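You operate a simulated robot arm through the tools that you are given. There is no shell and no other tool.

You run a simulated two-armed robot. Do the job below in one go: nothing can be reset, and whatever is moved stays where it is left.

TASK
Oil the steel strip on the nest plate, then fit the flange in the black seat and clamp it.
Fine: use the brush and its oil dish, and put the brush back. Set down upright: brush. A coat counts when it lies all over at full strength: go over it till it gets no stronger.

Only the result counts: the job must be done as asked and must still hold three seconds after the hand-in. Knocking over, shifting, dropping, spilling or breaking anything else fails it.

THE ROBOT
Two 7-joint arms with fingered hands on one trunk that stands fixed in place. Base frame: the origin is at the foot of the trunk, x ahead of it, y to its left, z up. Units: cm, degrees, N and s.
The left shoulder is at [5, 21.4, 86.9], the right one opposite. With the tool pointing down near the work surface each hand reaches from about 36 to 88 cm from the base axis, measured 20 degrees to its own side. Payload 3 kg a hand.
Tool frame (each hand has its own): the origin (TCP) lies between the finger pads and is the grasp point; the fingertips stand 2.6 cm ahead of it; z points along the fingers, y is the line along which they close. The gripper opens to 13.2 cm. The gripper's body begins 7.3 cm behind the TCP. The gripper is a hand of 3 fingers: y runs from the thumb to the fingers, the wrist lies at [0, 0, -22.9] in the tool frame, and closing takes about 1.5 s.
Orientation is told as [roll, pitch, yaw] about the base's x, y, z axes, in that order, counted from this pose: with the fingers straight down and closing along the base's y, the tool's x points along the base's -x, its y along +y and its z along -z.

THE INTERFACE
- The arms move only by the tool nudge_tool. It takes "left_plan", "right_plan" or both (then of equal length, played together; a hand with none holds still); each is a list of rows, each an object (a shift or turn left out is 0, a gripper value left out holds the last) with "travel": the shift along the base's x, y, z in cm, a list of three; "rotation": the turn, a rotation vector about the base's x, y, z in degrees, a list of three. In form: [{"travel": [tx, ty, tz], "rotation": [ax, ay, az]}, ...]. A call has 1 to 20 rows; each row is the pose to reach, as a shift and turn from the pose commanded when the call began. "left_grip" and "right_grip" are, for a hand that has rows, the closure in counts, from 0 (fully open) to 255 (shut), set as the call begins (left out, the last holds). A row lasts 0.2 s, in which the tool goes at most 5 cm and 8.6 degrees; a call with a longer step from one row to the next is refused whole, and so is a gripper value outside its range. A pose out of reach is approached as far as the arm can. The call stops where the force on the tool passes 60 N (or 10 N more than at its start, if that is more) or the arm is blocked; 0.2 s more then pass. The fingers move at their own pace (about 7.2 cm/s each) and stop on an object; they squeeze with about 31 N. The grip force told is the motor's: it shows also when the fingers shut on nothing. Time passes only in rows, and 0.2 s behind the last, so rows that repeat a pose let the fingers close. The reply holds the time, the measured pose of the TCP, the force on the tool along the base axes, the opening and the grip force, in the units named above and with some noise, with the torque about the TCP (base axes, N m) and any sound that the robot's microphone picked up.
- Cameras (640 x 400 px; columns grow to the right, rows downward): "scene" is now at [2.63, -3.51, 151.67]; the picture's right is [-0.47, -0.88, 0.00], its down [-0.54, 0.29, -0.79] and it looks along [0.70, -0.38, -0.61] (base axes); focal length 346 px, centre (320, 200). "left" rides on the left gripper at [-6.1, 0.3, -9.2] in its tool frame; the picture's right is [-0.05, -1.00, 0.00], its down [0.83, -0.04, -0.56] and it looks along [0.55, -0.03, 0.83] (tool axes); focal length 230 px, centre (320, 200). "right" rides on the right gripper at [6.1, 0.3, -9.2] in its tool frame; the picture's right is [-0.05, 1.00, 0.00], its down [-0.83, -0.04, -0.56] and it looks along [-0.55, -0.03, 0.83] (tool axes); focal length 230 px, centre (320, 200). There is no depth. A picture from a camera that has moved, and an enlarged one, comes with that camera's place and axes in the base frame and with its lens. The place of the scene camera against the robot may be out by one fixed shift of up to 1.8 cm in any direction.
- get_image(camera): a new picture of that camera. It takes no simulated time.
- finger_targets(finger1, finger2, thumb_bend, hand): sets how far each is bent, from 0 (flat) to 100 (curled in); at 30 the hand is open as for a grip, at 70 the pads meet at the TCP. One left out holds its place. A second passes; each finger stops where it meets its share of the squeeze, and holds until it gets a number again. A gripper value or a shape takes the hand back. It gives what a move gives, with no picture; readings hold the bend of each and the force on the fingers (four entries, about 0 where the hand has none), thumb and palm.
- preshape(shape, hand): the hand has 3 fingers and takes this shape, open, in about a second: jaw (thumb against the fingers, like two jaws); tri (thumb and two fingers); tip (a fingertip pinch); poke (one finger out to press); point (the index stretched); flat (the hand flat); cup (the hand cupped); fist (a fist). The gripper value then closes the fingers along that shape, each until it touches; the sizes above hold for jaw. It gives what a move gives, with no picture.
- aim_head(pan, tilt): turns the head with the scene camera to pan (to the left, within 86 degrees either way) and tilt (down, from -29 to 69), counted from straight ahead of the robot. It gives what a move gives.
- zoom(camera, box): a new picture of the part [left, top, right, bottom] of that camera's present view, enlarged. It takes no simulated time.
- sign_off(): hands the job in; it is judged then, once.

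Nothing tells you positions but the pictures and the camera data. Unless the task says otherwise, let go and move clear before handing in.

The tools are called after "Emit:" as name(argument=value, ...) on one line, values as JSON. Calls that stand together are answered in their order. nudge_tool: Moves the arms, as the interface text tells. Its arguments: {"type":"object","properties":{"left_plan":{"type":"array","items":{"type":"object","properties":{"travel":{"type":"array","items":{"type":"number"}},"rotation":{"type":"array","items":{"type":"number"}}}}},"left_grip":{"type":"number"},"right_plan":{"type":"array","items":{"type":"object","properties":{"travel":{"type":"array","items":{"type":"number"}},"rotation":{"type":"array","items":{"type":"number"}}}}},"right_grip":{"type":"number"}},"required":[]} The other tools are called the same way: preshape (shape, hand) gives the hand a shape; finger_targets (finger1, finger2, thumb_bend, hand) moves the fingers one by one; aim_head (pan, tilt) turns the head that bears the scene camera; get_image (camera) takes a picture; zoom (camera, box) takes an enlarged picture of a part of a camera's view; sign_off () hands the job in.

At the start:

```text
time_s: 0.0
left_eef_pos: [53.27, 1.3, 116.39]
left_ee_rot: [0.0, 0.1, -22.2]
left_contact_force: [0.8, 1.2, -1.8]
left_moment: [0.0, 0.01, 0.0]
left_grip_width: 13.21
left_grasp_force: 0.1
left_shape: jaw
left_bend: [30.0, 30.0, 30.0]
left_finger forces: [0.0, 0.0, 0.1, 0.0, 0.0, 0.1]
right_eef_pos: [35.19, -40.01, 121.14]
right_ee_rot: [0.0, 0.0, -22.0]
right_contact_force: [0.0, 1.1, 0.4]
right_moment: [0.0, 0.0, -0.01]
right_grip_width: 13.19
right_grasp_force: 0.1
right_shape: jaw
right_bend: [30.0, 30.0, 30.0]
right_finger forces: [0.1, 0.1, 0.1, 0.0, 0.0, 0.0]
head pan, tilt: [-28.3, 37.6]
```

scene: 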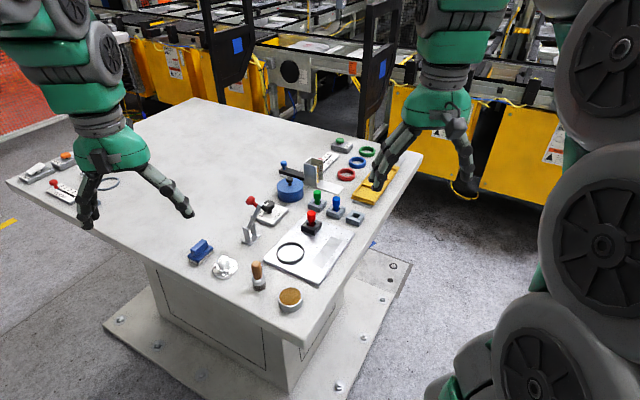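
right: 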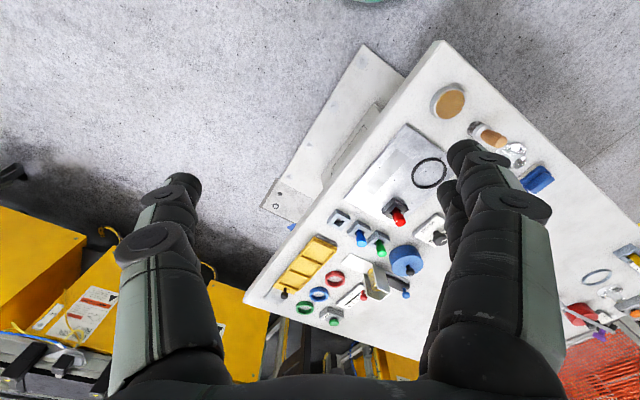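
left: 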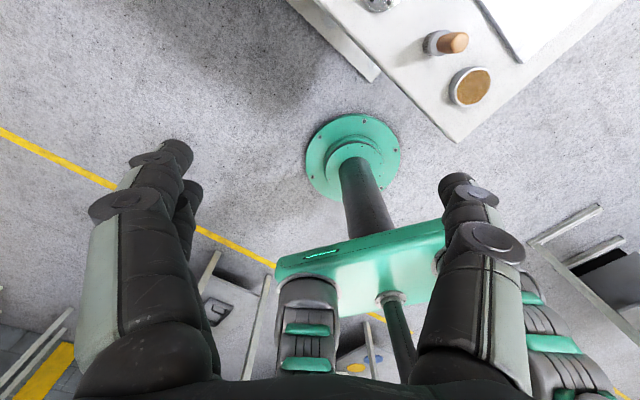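

I see a table with many fixtures, a brush-like item with an orange handle near a round dish, and a plate with a ring on it. I will take enlarged pictures to identify things first.

Emit:
zoom(camera="scene", box=[180, 180, 380, 320])

Emit:
zoom(camera="scene", box=[260, 120, 420, 240])

Emit:
zoom(camera="scene", box=[0, 120, 220, 250])

Emit:
zoom(camera="right", box=[240, 60, 560, 340])

```text
2.86 times, centred on (280, 250) of scene
camera zoom: at [2.63, -3.51, 151.67], right [-0.47, -0.88, 0.0], down [-0.54, 0.29, -0.79], along [0.7, -0.38, -0.61], focal length 987 px, centre (434, 57)
```

zoom: 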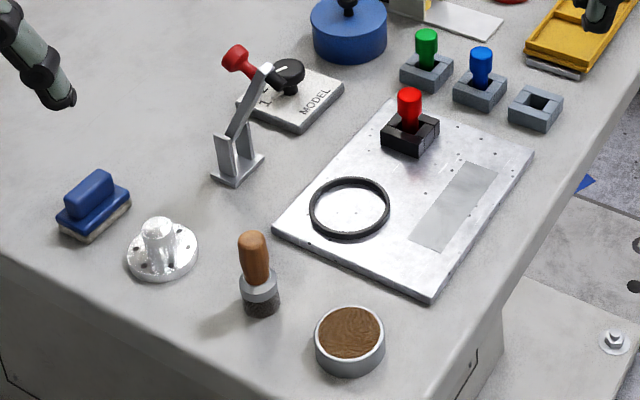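

```text
3.33 times, centred on (340, 180) of scene
camera zoom: at [2.63, -3.51, 151.67], right [-0.47, -0.88, 0.0], down [-0.54, 0.29, -0.79], along [0.7, -0.38, -0.61], focal length 1152 px, centre (253, 267)
```

zoom: 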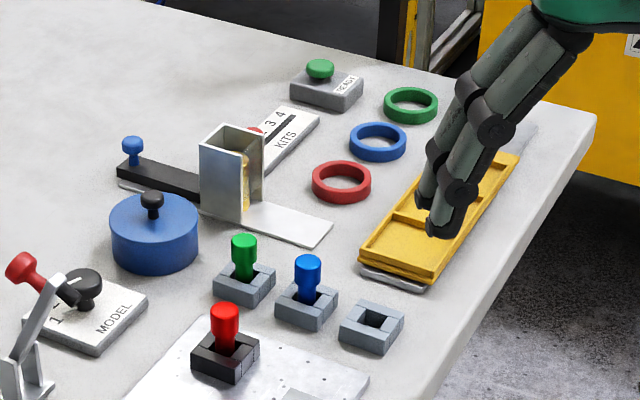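

```text
2.91 times, centred on (110, 185) of scene
camera zoom: at [2.63, -3.51, 151.67], right [-0.47, -0.88, 0.0], down [-0.54, 0.29, -0.79], along [0.7, -0.38, -0.61], focal length 1005 px, centre (931, 244)
```

zoom: 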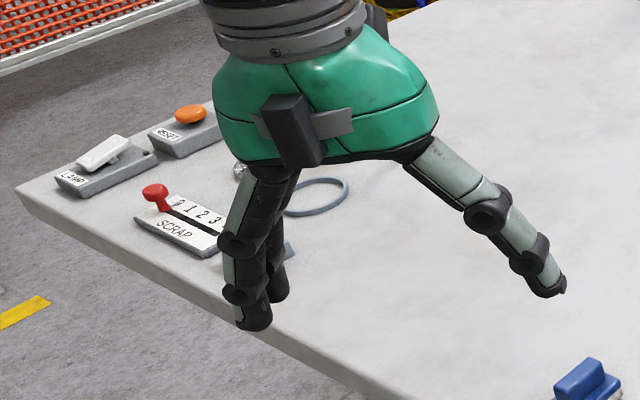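

```text
1.43 times, centred on (400, 200) of right
camera zoom: at [29.65, -37.53, 130.24], right [0.42, 0.91, 0.0], down [0.75, -0.35, 0.56], along [0.5, -0.24, -0.83], focal length 329 px, centre (206, 200)
```

zoom: 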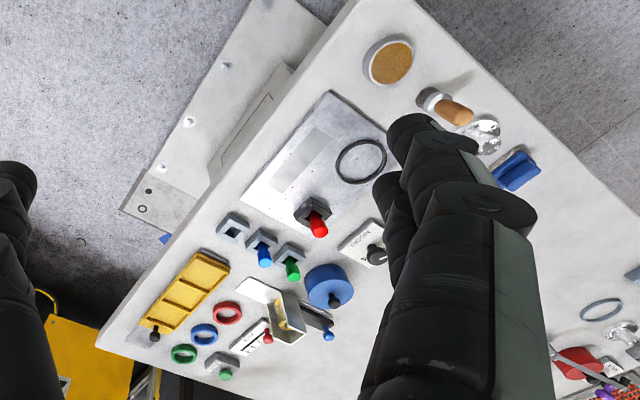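

I see a nest plate with a black ring seat, a strip patch and a peg in a black block, plus a toggle lever beside it; the flange lies nearer the left with the brush and dish. I'll look at the rest of the table with the head before moving.

Emit:
aim_head(pan=10, tilt=40)

```text
time_s: 1.1
left_eef_pos: [53.3, 1.2, 116.42]
left_ee_rot: [0.0, 0.0, -22.1]
left_contact_force: [0.7, 0.2, 0.1]
left_moment: [0.02, 0.0, -0.02]
left_grip_width: 13.19
left_grasp_force: 0.1
left_shape: jaw
left_bend: [30.0, 30.0, 30.0]
left_finger forces: [0.1, 0.0, 0.0, 0.1, 0.0, 0.0]
right_eef_pos: [35.31, -40.07, 121.08]
right_ee_rot: [0.0, 0.0, -22.1]
right_contact_force: [-1.6, -0.6, -0.8]
right_moment: [0.02, -0.02, -0.01]
right_grip_width: 13.22
right_grasp_force: 0.0
right_shape: jaw
right_bend: [30.0, 30.0, 30.0]
right_finger forces: [0.0, 0.0, 0.0, 0.0, 0.0, 0.0]
head pan, tilt: [10.0, 40.0]
```

The head is turned; I now look at the left side of the table.

Emit:
get_image(camera="scene")

Emit:
zoom(camera="scene", box=[160, 100, 480, 300])

```text
taken
```

scene: 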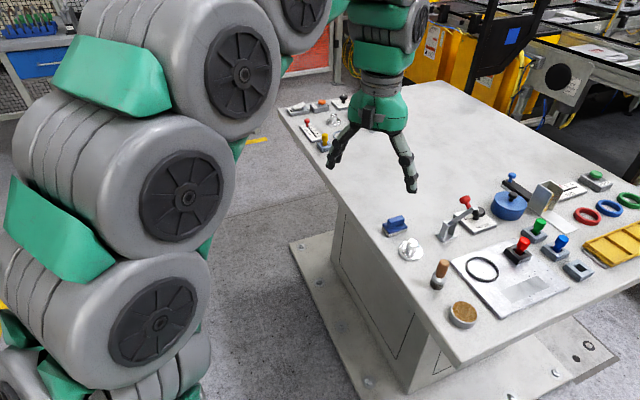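

```text
2.00 times, centred on (320, 200) of scene
camera zoom: at [3.38, 2.07, 151.31], right [0.17, -0.98, 0.0], down [-0.63, -0.11, -0.77], along [0.75, 0.13, -0.64], focal length 691 px, centre (320, 200)
```

zoom: 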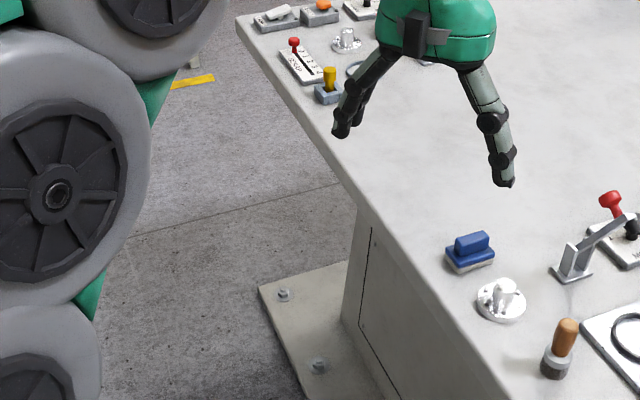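

There seems to be a second set of things at the far left of the table. I'll move the left hand aside to see them and the near flange clearly.

Emit:
nudge_tool(left_plan=[{"travel": [0, 3, 1]}, {"travel": [0, 6, 2]}, {"travel": [-1, 10, 2]}, {"travel": [-2, 14, 2]}, {"travel": [-3, 18, 2]}, {"travel": [-4, 22, 2]}, {"travel": [-5, 26, 2]}])

Emit:
get_image(camera="left")

Emit:
get_image(camera="scene")

Emit:
get_image(camera="right")

```text
time_s: 2.6
left_eef_pos: [48.4, 27.35, 118.42]
left_ee_rot: [0.1, 0.0, -22.2]
left_contact_force: [-0.2, 0.6, 0.2]
left_moment: [0.0, 0.02, -0.01]
left_grip_width: 13.19
left_grasp_force: 0.0
left_shape: jaw
left_bend: [30.0, 30.0, 30.0]
left_finger forces: [0.0, 0.0, 0.0, 0.1, 0.0, 0.0]
right_eef_pos: [35.13, -40.09, 121.04]
right_ee_rot: [0.0, 0.0, -22.0]
right_contact_force: [-0.1, -0.1, 0.1]
right_moment: [-0.01, -0.01, 0.02]
right_grip_width: 13.19
right_grasp_force: 0.0
right_shape: jaw
right_bend: [30.0, 30.0, 30.0]
right_finger forces: [0.0, 0.0, 0.0, 0.0, 0.0, 0.0]
head pan, tilt: [10.0, 40.0]
```

```text
taken
camera left: at [54.17, 25.29, 127.82], right [-0.33, -0.94, 0.0], down [-0.79, 0.27, 0.56], along [-0.52, 0.18, -0.83], focal length 230 px, centre (320, 200)
```

left: 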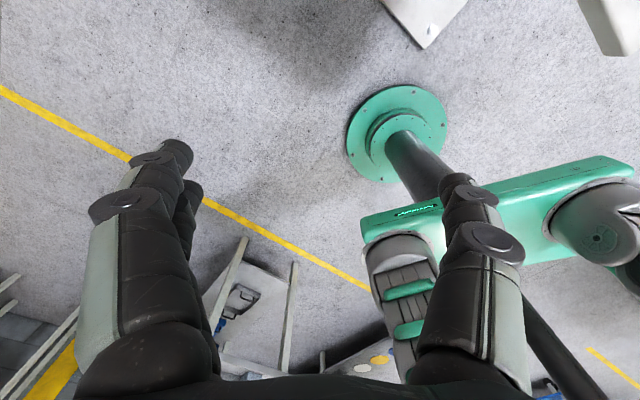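

```text
taken
```

scene: 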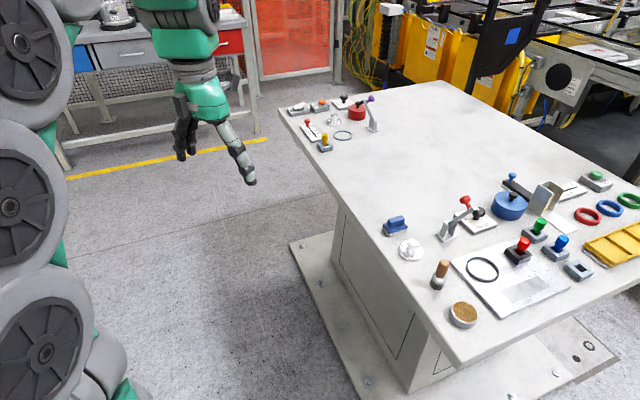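

```text
taken
camera right: at [29.64, -37.53, 130.24], right [0.42, 0.91, 0.0], down [0.75, -0.35, 0.56], along [0.5, -0.24, -0.83], focal length 230 px, centre (320, 200)
```

right: 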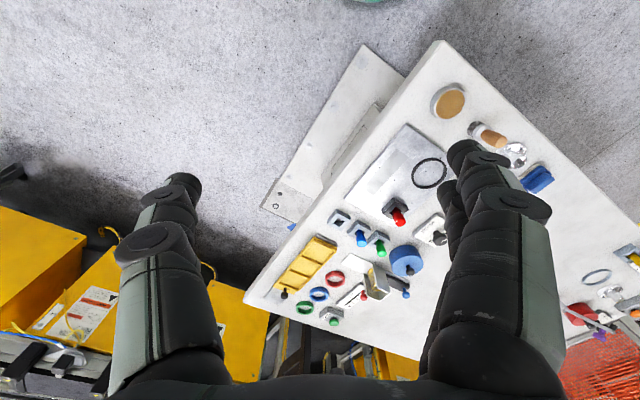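

Emit:
zoom(camera="scene", box=[270, 80, 400, 160])

Emit:
zoom(camera="scene", box=[370, 190, 590, 330])

Emit:
zoom(camera="scene", box=[480, 150, 640, 280])

```text
4.92 times, centred on (335, 120) of scene
camera zoom: at [3.38, 2.08, 151.31], right [0.17, -0.98, 0.0], down [-0.63, -0.11, -0.77], along [0.75, 0.13, -0.64], focal length 1701 px, centre (246, 594)
```

zoom: 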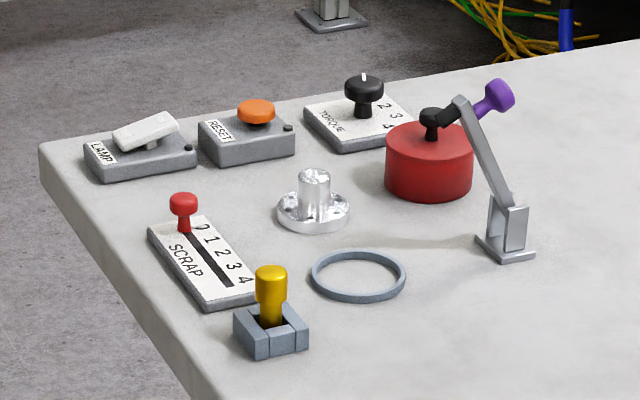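

```text
2.86 times, centred on (480, 260) of scene
camera zoom: at [3.38, 2.08, 151.31], right [0.17, -0.98, 0.0], down [-0.63, -0.11, -0.77], along [0.75, 0.13, -0.64], focal length 987 px, centre (-137, 29)
```

zoom: 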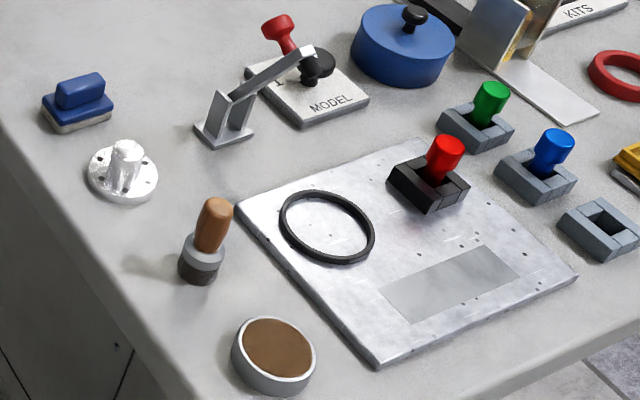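

```text
3.08 times, centred on (560, 215) of scene
camera zoom: at [3.38, 2.08, 151.31], right [0.17, -0.98, 0.0], down [-0.63, -0.11, -0.77], along [0.75, 0.13, -0.64], focal length 1063 px, centre (-418, 154)
```

zoom: 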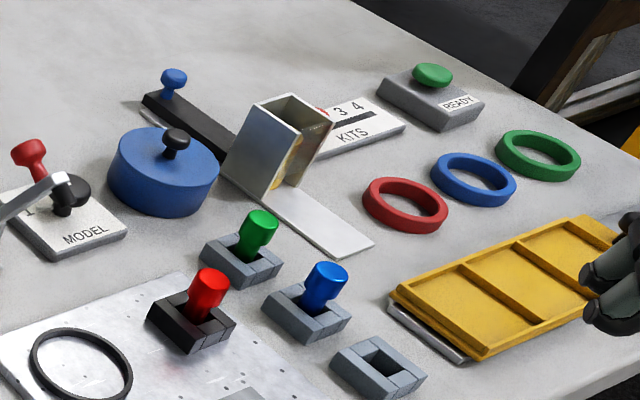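

I see two flange sets; the black ring, the red-knobbed toggle clamp, the bright flange, the brush and the oil dish are all at the near part of the table. I'll bring the right wrist camera over this part to measure positions.

Emit:
nudge_tool(right_plan=[{"travel": [0, 3.6, 0], "rotation": [0, 0, 7.4]}, {"travel": [0, 7.2, 0], "rotation": [0, 0, 14.8]}, {"travel": [0, 10.8, 0], "rotation": [0, 0, 22.2]}, {"travel": [0, 14.4, 0], "rotation": [0, 0, 29.6]}, {"travel": [0, 18, 0], "rotation": [0, 0, 37]}, {"travel": [0, 22, 0], "rotation": [0, 0, 44]}])

Emit:
get_image(camera="right")

Emit:
zoom(camera="right", box=[160, 0, 480, 200])

```text
time_s: 4.0
left_eef_pos: [48.34, 27.27, 118.4]
left_ee_rot: [0.0, 0.0, -22.1]
left_contact_force: [0.3, -0.5, -0.7]
left_moment: [-0.01, 0.03, -0.02]
left_grip_width: 13.18
left_grasp_force: 0.0
left_shape: jaw
left_bend: [30.0, 30.0, 30.0]
left_finger forces: [0.1, 0.1, 0.0, 0.0, 0.1, 0.0]
right_eef_pos: [35.08, -17.82, 121.19]
right_ee_rot: [-0.1, 0.0, 22.0]
right_contact_force: [-0.7, 0.3, 0.2]
right_moment: [-0.01, 0.01, 0.0]
right_grip_width: 13.19
right_grasp_force: 0.2
right_shape: jaw
right_bend: [30.0, 30.0, 30.0]
right_finger forces: [0.0, 0.0, 0.0, 0.0, 0.0, 0.1]
head pan, tilt: [10.0, 40.0]
```

```text
taken
camera right: at [29.31, -19.98, 130.37], right [-0.33, 0.95, 0.0], down [0.79, 0.27, 0.56], along [0.52, 0.18, -0.83], focal length 230 px, centre (320, 200)
```

right: 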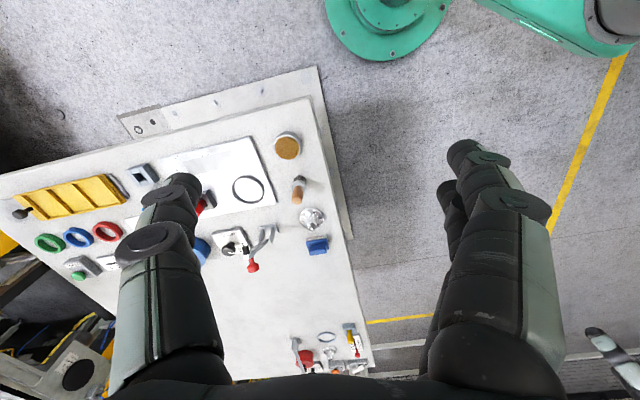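

```text
2.00 times, centred on (320, 100) of right
camera zoom: at [29.31, -19.98, 130.37], right [-0.33, 0.95, 0.0], down [0.79, 0.27, 0.56], along [0.52, 0.18, -0.83], focal length 460 px, centre (320, 400)
```

zoom: 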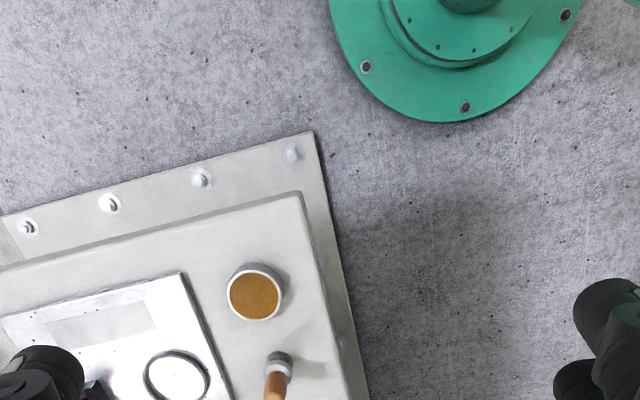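

From two wrist-camera views I estimate the table top near z≈85–86, dish near (46,-21), brush (53,-16), flange (62,-10.5), black ring (59,-27), strip (55.5,-35), clamp around (71,-20). Next I bring the right camera closer to inspect the clamp, ring and strip.

Emit:
nudge_tool(right_plan=[{"travel": [3, -1, -1.5], "rotation": [0, 0, -4]}, {"travel": [6, -2, -3], "rotation": [0, 0, -8]}, {"travel": [9, -3, -4.5], "rotation": [0, 0, -12]}, {"travel": [12, -4, -6], "rotation": [0, 0, -16]}, {"travel": [15, -5, -7.5], "rotation": [0, 0, -20]}, {"travel": [18, -6, -9], "rotation": [0, 0, -22]}])

Emit:
get_image(camera="right")

Emit:
get_image(camera="scene")

```text
time_s: 5.5
left_eef_pos: [48.41, 27.32, 118.47]
left_ee_rot: [0.0, 0.0, -22.1]
left_contact_force: [-0.6, 0.4, 0.0]
left_moment: [-0.01, 0.05, 0.0]
left_grip_width: 13.19
left_grasp_force: 0.1
left_shape: jaw
left_bend: [30.0, 30.0, 30.0]
left_finger forces: [0.1, 0.2, 0.0, 0.0, 0.0, 0.0]
right_eef_pos: [53.37, -24.26, 112.31]
right_ee_rot: [0.0, 0.0, -0.1]
right_contact_force: [0.4, -0.3, 0.1]
right_moment: [0.02, 0.01, 0.02]
right_grip_width: 13.18
right_grasp_force: 0.1
right_shape: jaw
right_bend: [30.0, 30.0, 30.0]
right_finger forces: [0.1, 0.0, 0.0, 0.0, 0.0, 0.0]
head pan, tilt: [10.0, 40.0]
```

```text
taken
camera right: at [47.21, -23.89, 121.46], right [0.05, 1.0, 0.0], down [0.83, -0.05, 0.55], along [0.55, -0.03, -0.83], focal length 230 px, centre (320, 200)
```

right: 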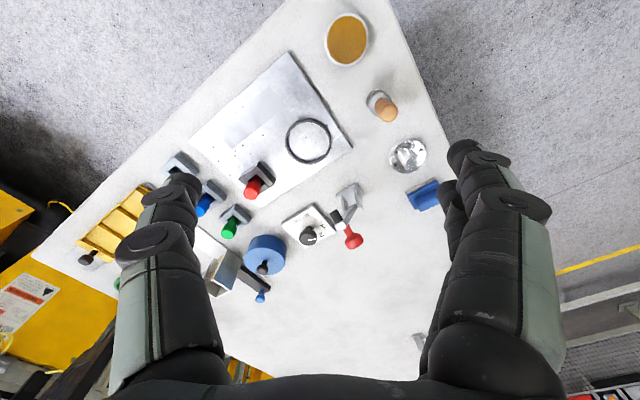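

```text
taken
```

scene: 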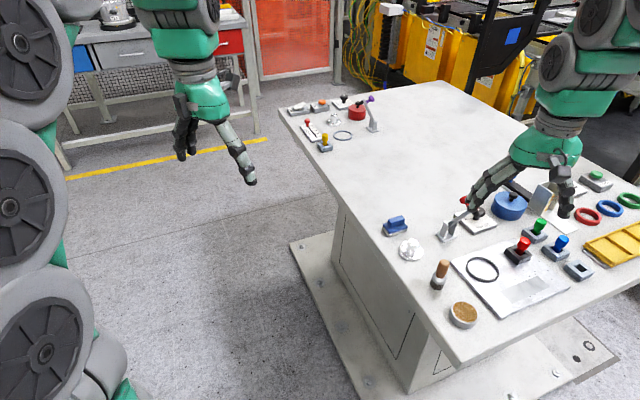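

Emit:
zoom(camera="right", box=[270, 90, 430, 260])

Emit:
zoom(camera="right", box=[190, 40, 370, 210])

Emit:
zoom(camera="right", box=[310, 0, 440, 130])

```text
2.35 times, centred on (350, 175) of right
camera zoom: at [47.21, -23.89, 121.46], right [0.05, 1.0, 0.0], down [0.83, -0.05, 0.55], along [0.55, -0.03, -0.83], focal length 541 px, centre (249, 259)
```

zoom: 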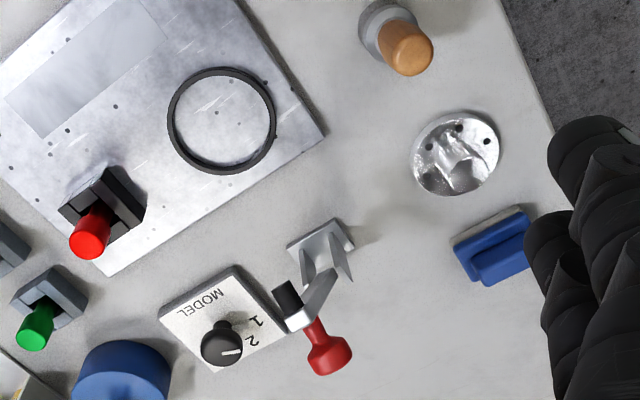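

```text
2.35 times, centred on (280, 125) of right
camera zoom: at [47.21, -23.89, 121.46], right [0.05, 1.0, 0.0], down [0.83, -0.05, 0.55], along [0.55, -0.03, -0.83], focal length 541 px, centre (414, 376)
```

zoom: 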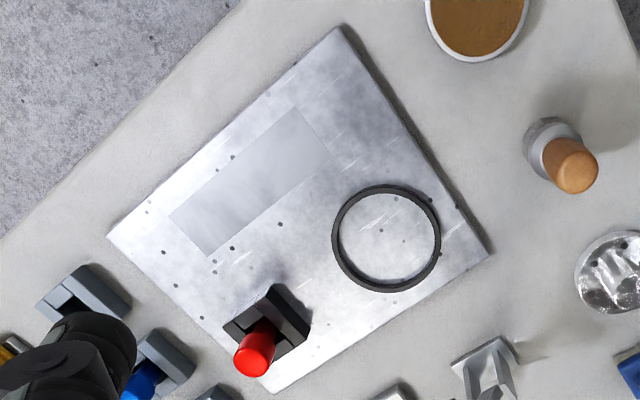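

```text
3.08 times, centred on (375, 65) of right
camera zoom: at [47.21, -23.89, 121.46], right [0.05, 1.0, 0.0], down [0.83, -0.05, 0.55], along [0.55, -0.03, -0.83], focal length 708 px, centre (151, 615)
```

zoom: 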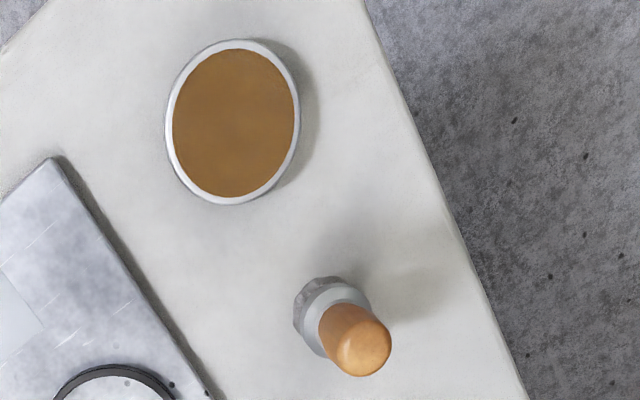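

The clamp has a bracket, an arm standing up at a steep angle, with a black foot and a red knob across its tip. I'll clear the hand from the scene view and zoom strongly on clamp, ring, flange and strip.

Emit:
nudge_tool(right_plan=[{"travel": [-3, -3, 1]}, {"travel": [-6, -6, 2]}, {"travel": [-9, -9, 3]}, {"travel": [-12, -12, 4]}, {"travel": [-14, -16, 5]}, {"travel": [-16, -20, 6]}])

Emit:
aim_head(pan=-20, tilt=45)

Emit:
get_image(camera="scene")

```text
time_s: 6.8
left_eef_pos: [48.35, 27.38, 118.3]
left_ee_rot: [0.0, 0.0, -22.1]
left_contact_force: [-0.7, -0.8, -0.2]
left_moment: [-0.03, -0.01, 0.0]
left_grip_width: 13.18
left_grasp_force: 0.0
left_shape: jaw
left_bend: [30.0, 30.0, 30.0]
left_finger forces: [0.0, 0.1, 0.0, 0.0, 0.2, 0.1]
right_eef_pos: [37.27, -44.05, 118.28]
right_ee_rot: [0.0, 0.0, -0.1]
right_contact_force: [0.7, -0.1, 0.7]
right_moment: [0.03, 0.02, 0.0]
right_grip_width: 13.2
right_grasp_force: 0.2
right_shape: jaw
right_bend: [30.0, 30.0, 30.0]
right_finger forces: [0.1, 0.0, 0.0, 0.1, 0.0, 0.1]
head pan, tilt: [10.0, 40.0]
```

```text
time_s: 7.8
left_eef_pos: [48.34, 27.32, 118.36]
left_ee_rot: [0.1, 0.0, -22.1]
left_contact_force: [-0.5, -0.1, -0.4]
left_moment: [0.03, 0.04, 0.03]
left_grip_width: 13.18
left_grasp_force: 0.1
left_shape: jaw
left_bend: [30.0, 30.0, 30.0]
left_finger forces: [0.0, 0.1, 0.1, 0.0, 0.1, 0.1]
right_eef_pos: [37.24, -44.02, 118.37]
right_ee_rot: [-0.1, 0.1, -0.2]
right_contact_force: [-0.3, 0.1, 0.2]
right_moment: [0.03, 0.0, 0.02]
right_grip_width: 13.16
right_grasp_force: 0.0
right_shape: jaw
right_bend: [30.0, 30.0, 30.0]
right_finger forces: [0.1, 0.0, 0.0, 0.0, 0.0, 0.1]
head pan, tilt: [-20.0, 45.0]
```

```text
taken
```

scene: 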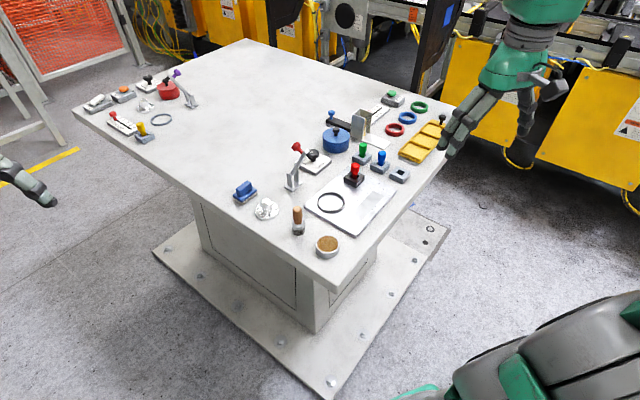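

Emit:
zoom(camera="scene", box=[270, 130, 340, 200])

Emit:
zoom(camera="scene", box=[300, 160, 410, 240])

Emit:
zoom(camera="scene", box=[225, 170, 345, 265])

```text
5.71 times, centred on (305, 165) of scene
camera zoom: at [2.65, -2.18, 150.58], right [-0.34, -0.94, 0.0], down [-0.66, 0.24, -0.71], along [0.66, -0.24, -0.71], focal length 1974 px, centre (406, 400)
```

zoom: 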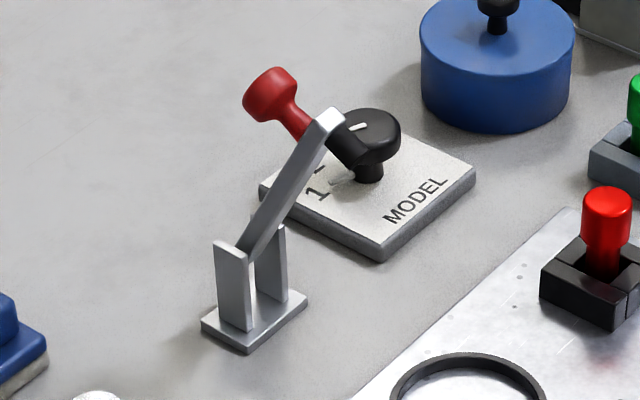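

```text
5.00 times, centred on (355, 200) of scene
camera zoom: at [2.65, -2.18, 150.58], right [-0.34, -0.94, 0.0], down [-0.66, 0.24, -0.71], along [0.66, -0.24, -0.71], focal length 1728 px, centre (145, 200)
```

zoom: 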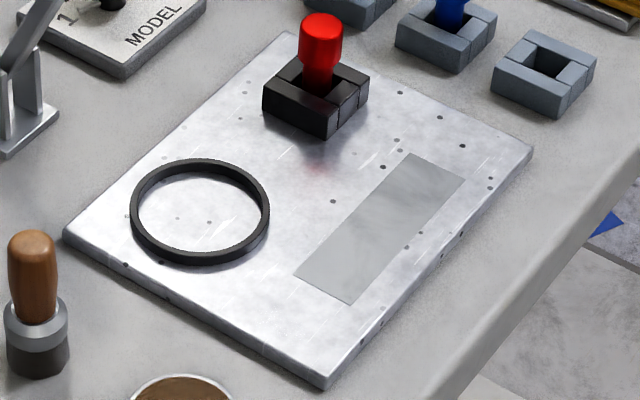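

```text
4.21 times, centred on (285, 218) of scene
camera zoom: at [2.65, -2.18, 150.58], right [-0.34, -0.94, 0.0], down [-0.66, 0.24, -0.71], along [0.66, -0.24, -0.71], focal length 1455 px, centre (467, 126)
```

zoom: 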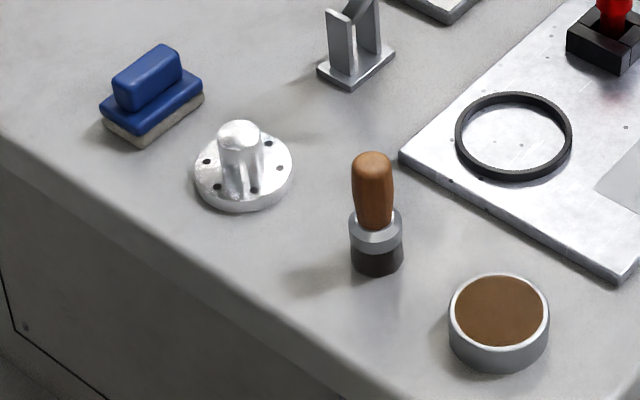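

I can now see it well: the brush stands bristles-down (about 7.5 cm tall), the clamp arm stands ~65° up and swings toward the ring, and the flange hub is a plain cylinder. I'll bring the right camera over the brush for close measurement.

Emit:
nudge_tool(right_plan=[{"travel": [1.2, 4, -1]}, {"travel": [2.5, 8, -3]}, {"travel": [3.8, 12, -5]}, {"travel": [5, 16, -7]}, {"travel": [6.3, 20, -9]}, {"travel": [7.5, 24, -11]}, {"travel": [8.8, 28, -13.3]}])

Emit:
get_image(camera="right")

Emit:
zoom(camera="right", box=[220, 60, 420, 220])

```text
time_s: 9.4
left_eef_pos: [48.42, 27.24, 118.39]
left_ee_rot: [0.1, 0.0, -22.1]
left_contact_force: [-0.1, -0.1, -0.3]
left_moment: [-0.01, 0.01, 0.03]
left_grip_width: 13.19
left_grasp_force: 0.0
left_shape: jaw
left_bend: [30.0, 30.0, 30.0]
left_finger forces: [0.0, 0.0, 0.1, 0.0, 0.1, 0.1]
right_eef_pos: [46.04, -15.93, 104.9]
right_ee_rot: [0.0, 0.1, -0.2]
right_contact_force: [0.1, -0.8, -0.3]
right_moment: [0.0, 0.0, -0.01]
right_grip_width: 13.17
right_grasp_force: 0.0
right_shape: jaw
right_bend: [30.0, 30.0, 30.0]
right_finger forces: [0.1, 0.1, 0.1, 0.0, 0.0, 0.1]
head pan, tilt: [-20.0, 45.0]
```

```text
taken
camera right: at [39.87, -15.7, 113.98], right [0.05, 1.0, 0.0], down [0.83, -0.04, 0.56], along [0.55, -0.03, -0.83], focal length 230 px, centre (320, 200)
```

right: 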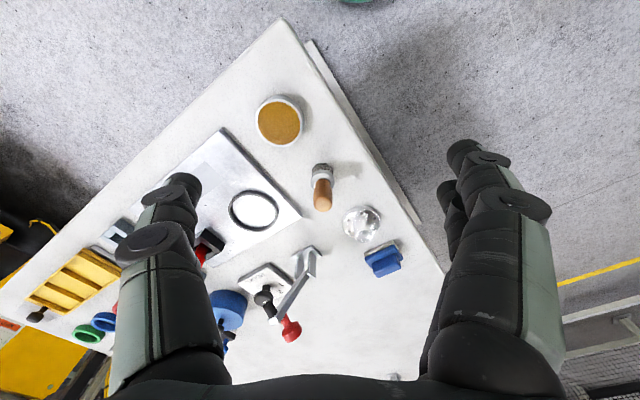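

```text
2.50 times, centred on (320, 140) of right
camera zoom: at [39.87, -15.7, 113.98], right [0.05, 1.0, 0.0], down [0.83, -0.04, 0.56], along [0.55, -0.03, -0.83], focal length 575 px, centre (320, 350)
```

zoom: 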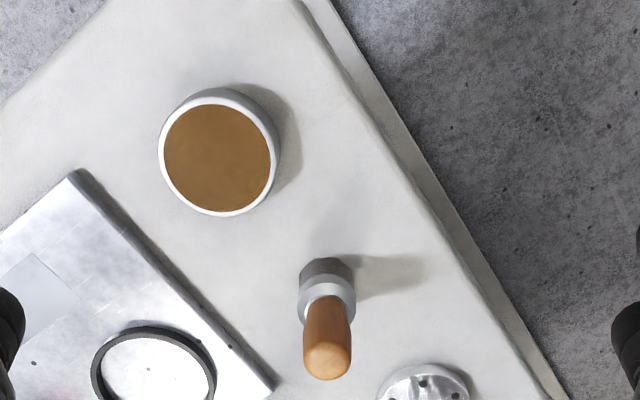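

I triangulate the brush handle top at about (54.1,-16.1,93.1), dish rim centre (46.6,-20.7,87.4), ring centre (59.2,-26.3), table ≈85.5. I move over the brush and descend partway to check alignment.

Emit:
nudge_tool(right_plan=[{"travel": [4, -0.1, 0]}, {"travel": [8.1, -0.15, 0]}, {"travel": [8.1, -0.15, -3]}, {"travel": [8.1, -0.15, -5.5]}])

Emit:
get_image(camera="right")

Emit:
zoom(camera="scene", box=[230, 130, 390, 260])

```text
time_s: 10.4
left_eef_pos: [48.35, 27.38, 118.37]
left_ee_rot: [0.0, 0.0, -22.1]
left_contact_force: [-0.6, 0.4, -0.8]
left_moment: [0.0, 0.04, 0.03]
left_grip_width: 13.18
left_grasp_force: 0.1
left_shape: jaw
left_bend: [30.0, 30.0, 30.0]
left_finger forces: [0.0, 0.1, 0.0, 0.0, 0.0, 0.1]
right_eef_pos: [54.16, -16.16, 99.47]
right_ee_rot: [0.0, 0.0, 0.0]
right_contact_force: [-0.2, -0.4, -0.6]
right_moment: [0.0, -0.01, -0.04]
right_grip_width: 13.19
right_grasp_force: 0.0
right_shape: jaw
right_bend: [30.0, 30.0, 30.0]
right_finger forces: [0.1, 0.0, 0.0, 0.0, 0.1, 0.1]
head pan, tilt: [-20.0, 45.0]
```

```text
taken
camera right: at [48.04, -15.92, 108.53], right [0.05, 1.0, 0.0], down [0.83, -0.04, 0.56], along [0.55, -0.03, -0.83], focal length 230 px, centre (320, 200)
```

right: 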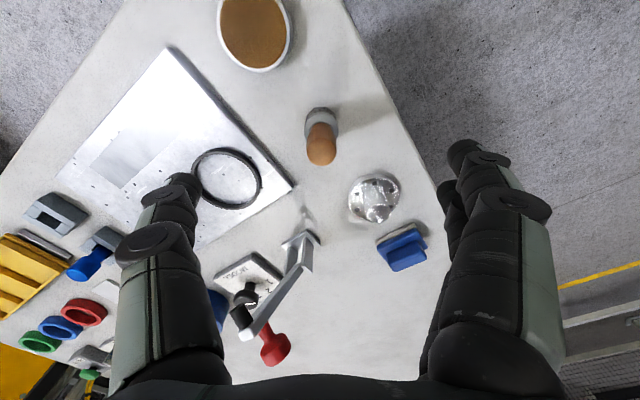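

```text
3.08 times, centred on (310, 195) of scene
camera zoom: at [2.65, -2.18, 150.58], right [-0.34, -0.94, 0.0], down [-0.66, 0.24, -0.71], along [0.66, -0.24, -0.71], focal length 1063 px, centre (351, 215)
```

zoom: 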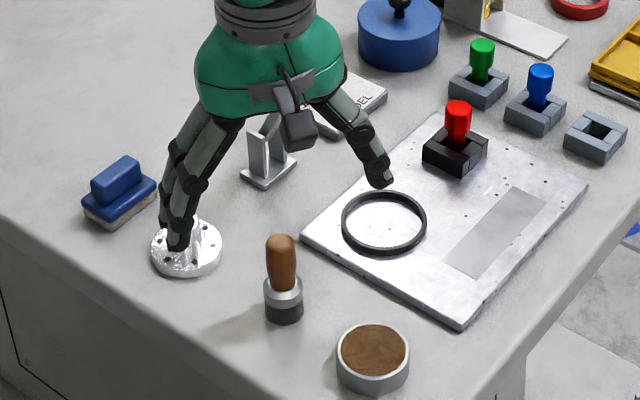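

The brush handle is centred under the hand. I descend to grip height and close.

Emit:
nudge_tool(right_plan=[{"travel": [0.15, 0, -3]}, {"travel": [0.15, 0, -6]}, {"travel": [0.15, 0, -8.4]}, {"travel": [0.15, 0, -8.4]}])

Emit:
get_image(camera="right")

Emit:
zoom(camera="scene", box=[230, 130, 390, 260])

```text
time_s: 11.4
left_eef_pos: [48.29, 27.24, 118.44]
left_ee_rot: [0.0, 0.1, -22.1]
left_contact_force: [0.0, -1.0, -0.4]
left_moment: [-0.02, 0.01, -0.02]
left_grip_width: 13.18
left_grasp_force: 0.1
left_shape: jaw
left_bend: [30.0, 30.0, 30.0]
left_finger forces: [0.0, 0.1, 0.0, 0.0, 0.1, 0.0]
right_eef_pos: [54.07, -16.11, 90.91]
right_ee_rot: [0.1, 0.0, -0.1]
right_contact_force: [0.5, 0.3, -0.4]
right_moment: [0.01, 0.02, -0.01]
right_grip_width: 13.18
right_grasp_force: 0.1
right_shape: jaw
right_bend: [30.0, 30.0, 30.0]
right_finger forces: [0.0, 0.1, 0.0, 0.0, 0.0, 0.1]
head pan, tilt: [-20.0, 45.0]
```

```text
taken
camera right: at [47.93, -15.95, 100.09], right [0.05, 1.0, 0.0], down [0.83, -0.04, 0.56], along [0.55, -0.03, -0.83], focal length 230 px, centre (320, 200)
```

right: 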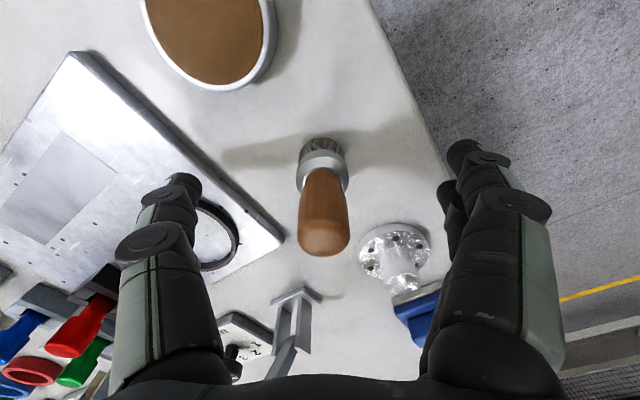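

```text
3.08 times, centred on (310, 195) of scene
camera zoom: at [2.65, -2.18, 150.58], right [-0.34, -0.94, 0.0], down [-0.66, 0.24, -0.71], along [0.66, -0.24, -0.71], focal length 1063 px, centre (351, 215)
```

zoom: 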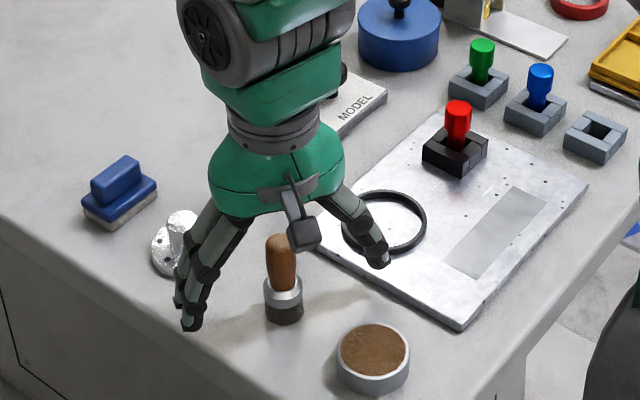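

Aligned around the handle. Closing the gripper now.

Emit:
nudge_tool(right_plan=[{"travel": [0, 0, 0]}, {"travel": [0, 0, 0]}, {"travel": [0, 0, 0]}, {"travel": [0, 0, 0]}, {"travel": [0, 0, 0]}, {"travel": [0, 0, 0]}, {"travel": [0, 0, 0]}, {"travel": [0, 0, 0]}, {"travel": [0, 0, 0]}, {"travel": [0, 0, 0]}], right_grip=255)

Emit:
get_image(camera="right")

Emit:
zoom(camera="scene", box=[230, 130, 390, 260])

```text
time_s: 13.6
left_eef_pos: [48.36, 27.24, 118.38]
left_ee_rot: [0.1, 0.0, -22.1]
left_contact_force: [-0.4, -0.1, -0.8]
left_moment: [0.02, 0.0, 0.0]
left_grip_width: 13.2
left_grasp_force: 0.0
left_shape: jaw
left_bend: [30.0, 30.0, 30.0]
left_finger forces: [0.0, 0.0, 0.1, 0.0, 0.0, 0.1]
right_eef_pos: [53.99, -16.13, 90.99]
right_ee_rot: [0.0, 0.0, -0.1]
right_contact_force: [-2.0, -1.5, 13.4]
right_moment: [-0.05, 0.0, 0.02]
right_grip_width: 1.99
right_grasp_force: 31.8
right_shape: jaw
right_bend: [73.0, 73.0, 70.0]
right_finger forces: [12.0, 14.1, 0.0, 0.0, 26.6, 0.0]
head pan, tilt: [-20.0, 45.0]
```

```text
taken
camera right: at [47.93, -15.94, 100.14], right [0.05, 1.0, 0.0], down [0.83, -0.04, 0.56], along [0.55, -0.03, -0.83], focal length 230 px, centre (320, 200)
```

right: 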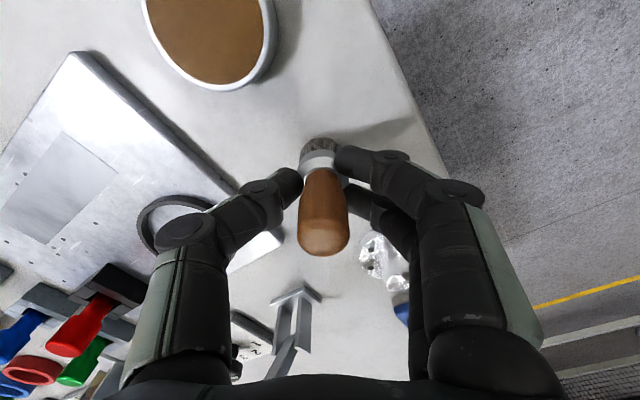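

```text
3.08 times, centred on (310, 195) of scene
camera zoom: at [2.64, -2.18, 150.58], right [-0.34, -0.94, 0.0], down [-0.66, 0.24, -0.71], along [0.66, -0.24, -0.71], focal length 1063 px, centre (351, 215)
```

zoom: 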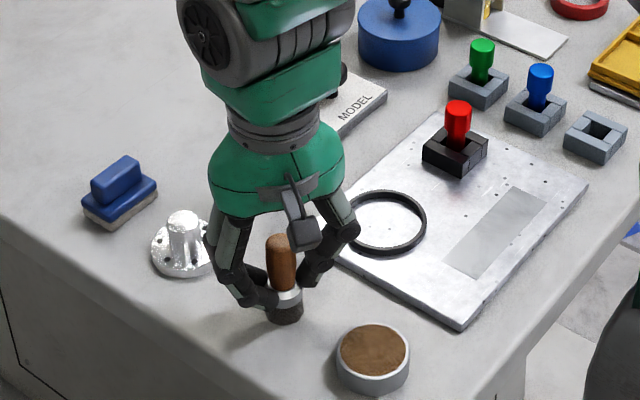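

The brush is held (width 2.0, ~31 N). I lift it straight up and check that it hangs upright.

Emit:
nudge_tool(right_plan=[{"travel": [0, 0, 1]}, {"travel": [0, 0, 3]}, {"travel": [0, 0, 6]}, {"travel": [0, 0, 8]}, {"travel": [0, 0, 8]}])

Emit:
get_image(camera="right")

Emit:
zoom(camera="scene", box=[230, 130, 390, 260])

```text
time_s: 14.8
left_eef_pos: [48.35, 27.33, 118.5]
left_ee_rot: [0.0, -0.1, -22.1]
left_contact_force: [-0.4, -0.5, 0.2]
left_moment: [-0.01, -0.03, -0.04]
left_grip_width: 13.19
left_grasp_force: 0.1
left_shape: jaw
left_bend: [30.0, 30.0, 30.0]
left_finger forces: [0.0, 0.1, 0.0, 0.0, 0.1, 0.0]
right_eef_pos: [54.3, -16.15, 98.86]
right_ee_rot: [0.1, 0.0, -0.1]
right_contact_force: [-0.7, 0.8, -1.5]
right_moment: [0.0, 0.02, -0.03]
right_grip_width: 1.76
right_grasp_force: 30.6
right_shape: jaw
right_bend: [72.0, 72.0, 71.0]
right_finger forces: [13.0, 13.0, 0.0, 0.0, 21.1, 0.1]
head pan, tilt: [-20.0, 45.0]
```

```text
taken
camera right: at [48.08, -15.89, 108.03], right [0.05, 1.0, 0.0], down [0.83, -0.04, 0.55], along [0.55, -0.03, -0.83], focal length 230 px, centre (320, 200)
```

right: 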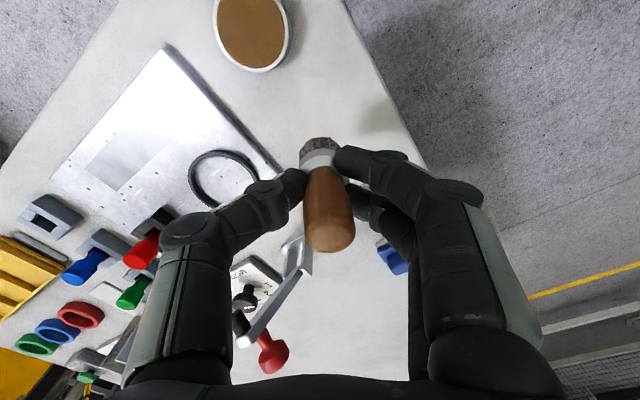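

```text
3.08 times, centred on (310, 195) of scene
camera zoom: at [2.65, -2.18, 150.58], right [-0.34, -0.94, 0.0], down [-0.66, 0.24, -0.71], along [0.66, -0.24, -0.71], focal length 1063 px, centre (351, 215)
```

zoom: 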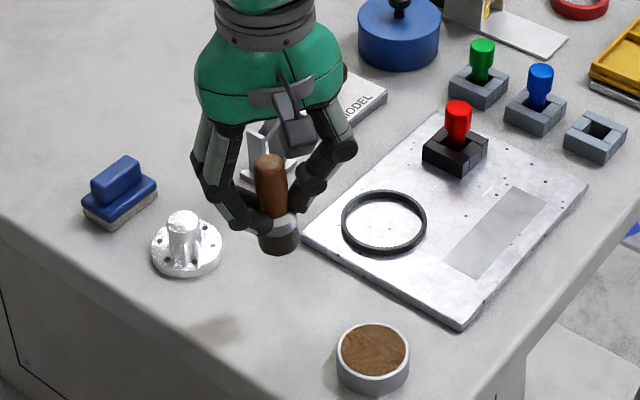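

The brush is lifted and close to upright. I move above the oil dish and check alignment before dipping.

Emit:
nudge_tool(right_plan=[{"travel": [-2.5, -1.4, 0]}, {"travel": [-5, -2.8, 0]}, {"travel": [-7.7, -4.4, 0]}, {"travel": [-7.7, -4.4, -2]}, {"travel": [-7.7, -4.4, -4]}, {"travel": [-7.7, -4.4, -4]}])

Emit:
get_image(camera="right")

Emit:
zoom(camera="scene", box=[260, 180, 400, 280])

```text
time_s: 16.2
left_eef_pos: [48.37, 27.18, 118.27]
left_ee_rot: [-0.1, -0.1, -22.1]
left_contact_force: [0.5, 0.0, 0.2]
left_moment: [-0.01, 0.04, 0.02]
left_grip_width: 13.19
left_grasp_force: 0.1
left_shape: jaw
left_bend: [30.0, 30.0, 30.0]
left_finger forces: [0.1, 0.0, 0.0, 0.1, 0.0, 0.0]
right_eef_pos: [46.57, -20.67, 94.72]
right_ee_rot: [0.0, 0.1, 0.0]
right_contact_force: [0.2, 0.1, -0.9]
right_moment: [-0.04, 0.01, 0.03]
right_grip_width: 1.76
right_grasp_force: 30.7
right_shape: jaw
right_bend: [72.0, 72.0, 71.0]
right_finger forces: [13.0, 13.0, 0.0, 0.0, 21.9, 0.1]
head pan, tilt: [-20.0, 45.0]
```

```text
taken
camera right: at [40.43, -20.46, 103.95], right [0.05, 1.0, 0.0], down [0.83, -0.04, 0.55], along [0.55, -0.03, -0.83], focal length 230 px, centre (320, 200)
```

right: 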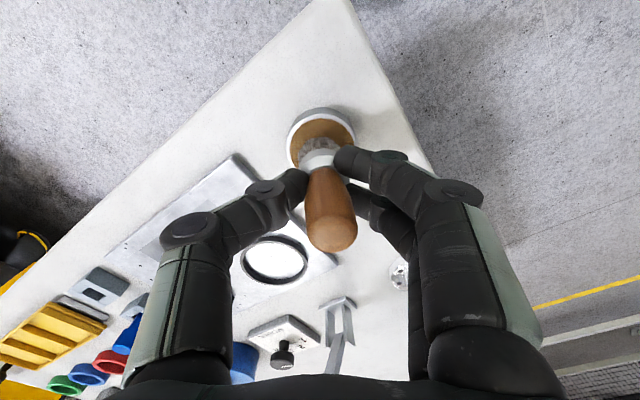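

```text
4.00 times, centred on (330, 230) of scene
camera zoom: at [2.65, -2.18, 150.58], right [-0.34, -0.94, 0.0], down [-0.66, 0.24, -0.71], along [0.66, -0.24, -0.71], focal length 1382 px, centre (280, 80)
```

zoom: 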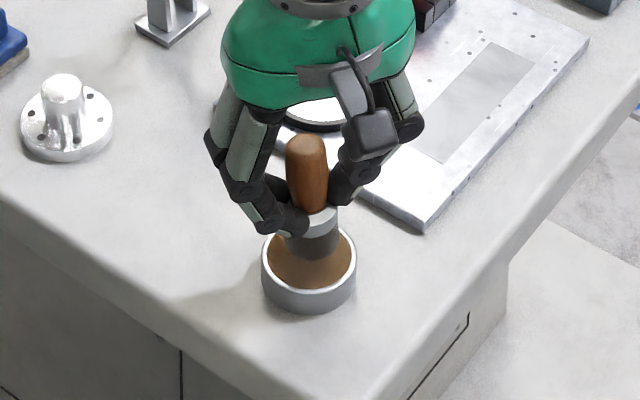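

Emit:
zoom(camera="right", box=[260, 90, 380, 190])

Emit:
zoom(camera="scene", box=[310, 205, 360, 260])

```text
4.00 times, centred on (320, 140) of right
camera zoom: at [40.43, -20.46, 103.95], right [0.05, 1.0, 0.0], down [0.83, -0.04, 0.55], along [0.55, -0.03, -0.83], focal length 920 px, centre (320, 440)
```

zoom: 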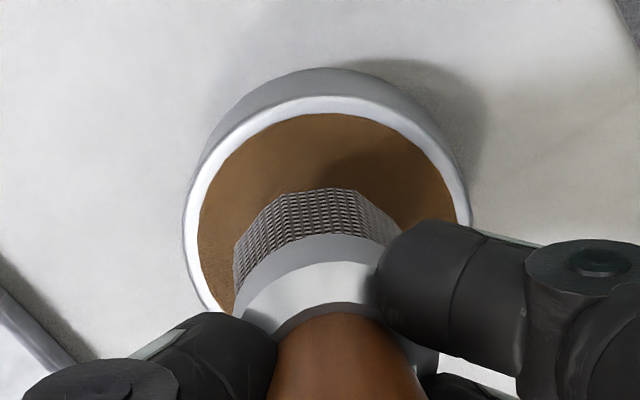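

```text
7.27 times, centred on (335, 232) of scene
camera zoom: at [2.65, -2.18, 150.58], right [-0.34, -0.94, 0.0], down [-0.66, 0.24, -0.71], along [0.66, -0.24, -0.71], focal length 2513 px, centre (211, -36)
```

zoom: 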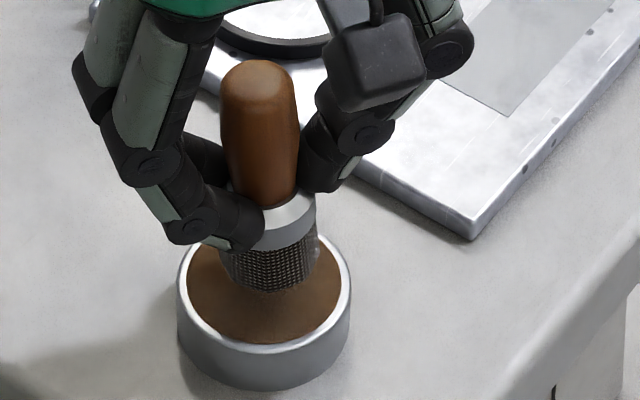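

Brush bottom is within ~0.2 cm of the dish centre. I dip it gently into the oil.

Emit:
nudge_tool(right_plan=[{"travel": [0.1, 0.15, -1]}, {"travel": [0.1, 0.15, -1.8]}, {"travel": [0.1, 0.15, -2.4]}, {"travel": [0.1, 0.15, -2.7]}, {"travel": [0.1, 0.15, -2.7]}, {"travel": [0.1, 0.15, -2.7]}])

Emit:
zoom(camera="scene", box=[310, 205, 360, 260])

Emit:
zoom(camera="right", box=[260, 90, 380, 190])

```text
time_s: 17.0
left_eef_pos: [48.3, 27.3, 118.54]
left_ee_rot: [0.0, 0.0, -22.1]
left_contact_force: [0.9, -0.1, 0.8]
left_moment: [0.01, 0.01, -0.01]
left_grip_width: 13.19
left_grasp_force: 0.2
left_shape: jaw
left_bend: [30.0, 30.0, 30.0]
left_finger forces: [0.1, 0.0, 0.0, 0.1, 0.0, 0.1]
right_eef_pos: [46.84, -20.64, 93.0]
right_ee_rot: [-0.1, -0.4, -0.1]
right_contact_force: [-8.0, -2.3, 36.2]
right_moment: [0.04, 0.13, 0.02]
right_grip_width: 2.31
right_grasp_force: 31.2
right_shape: jaw
right_bend: [73.0, 74.0, 73.0]
right_finger forces: [22.8, 22.6, 0.1, 0.1, 39.3, 0.0]
head pan, tilt: [-20.0, 45.0]
stopped in row 3 (right hand): the force on the tool passed its limit at 72 N (the readings are from after the stop); the commanded pose is now the measured one
```

```text
7.27 times, centred on (335, 232) of scene
camera zoom: at [2.61, -2.17, 150.58], right [-0.34, -0.94, 0.0], down [-0.66, 0.24, -0.71], along [0.66, -0.24, -0.71], focal length 2513 px, centre (211, -36)
```

zoom: 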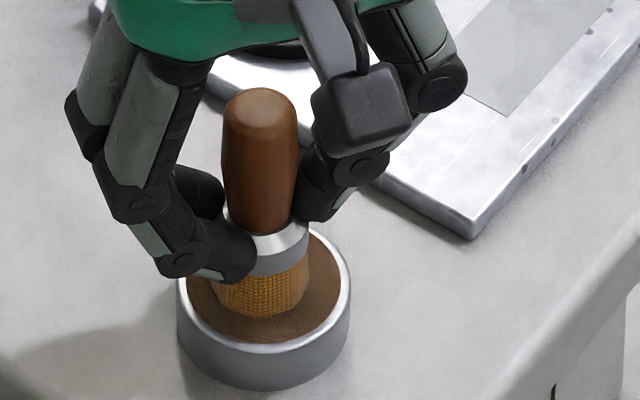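

```text
4.00 times, centred on (320, 140) of right
camera zoom: at [40.63, -20.3, 102.11], right [0.06, 1.0, 0.0], down [0.83, -0.05, 0.56], along [0.56, -0.03, -0.83], focal length 920 px, centre (320, 440)
```

zoom: 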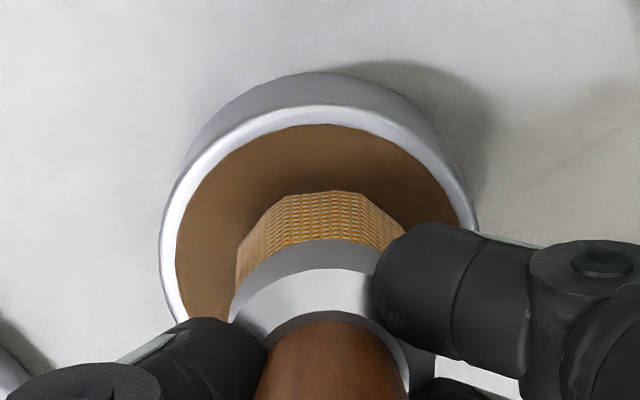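

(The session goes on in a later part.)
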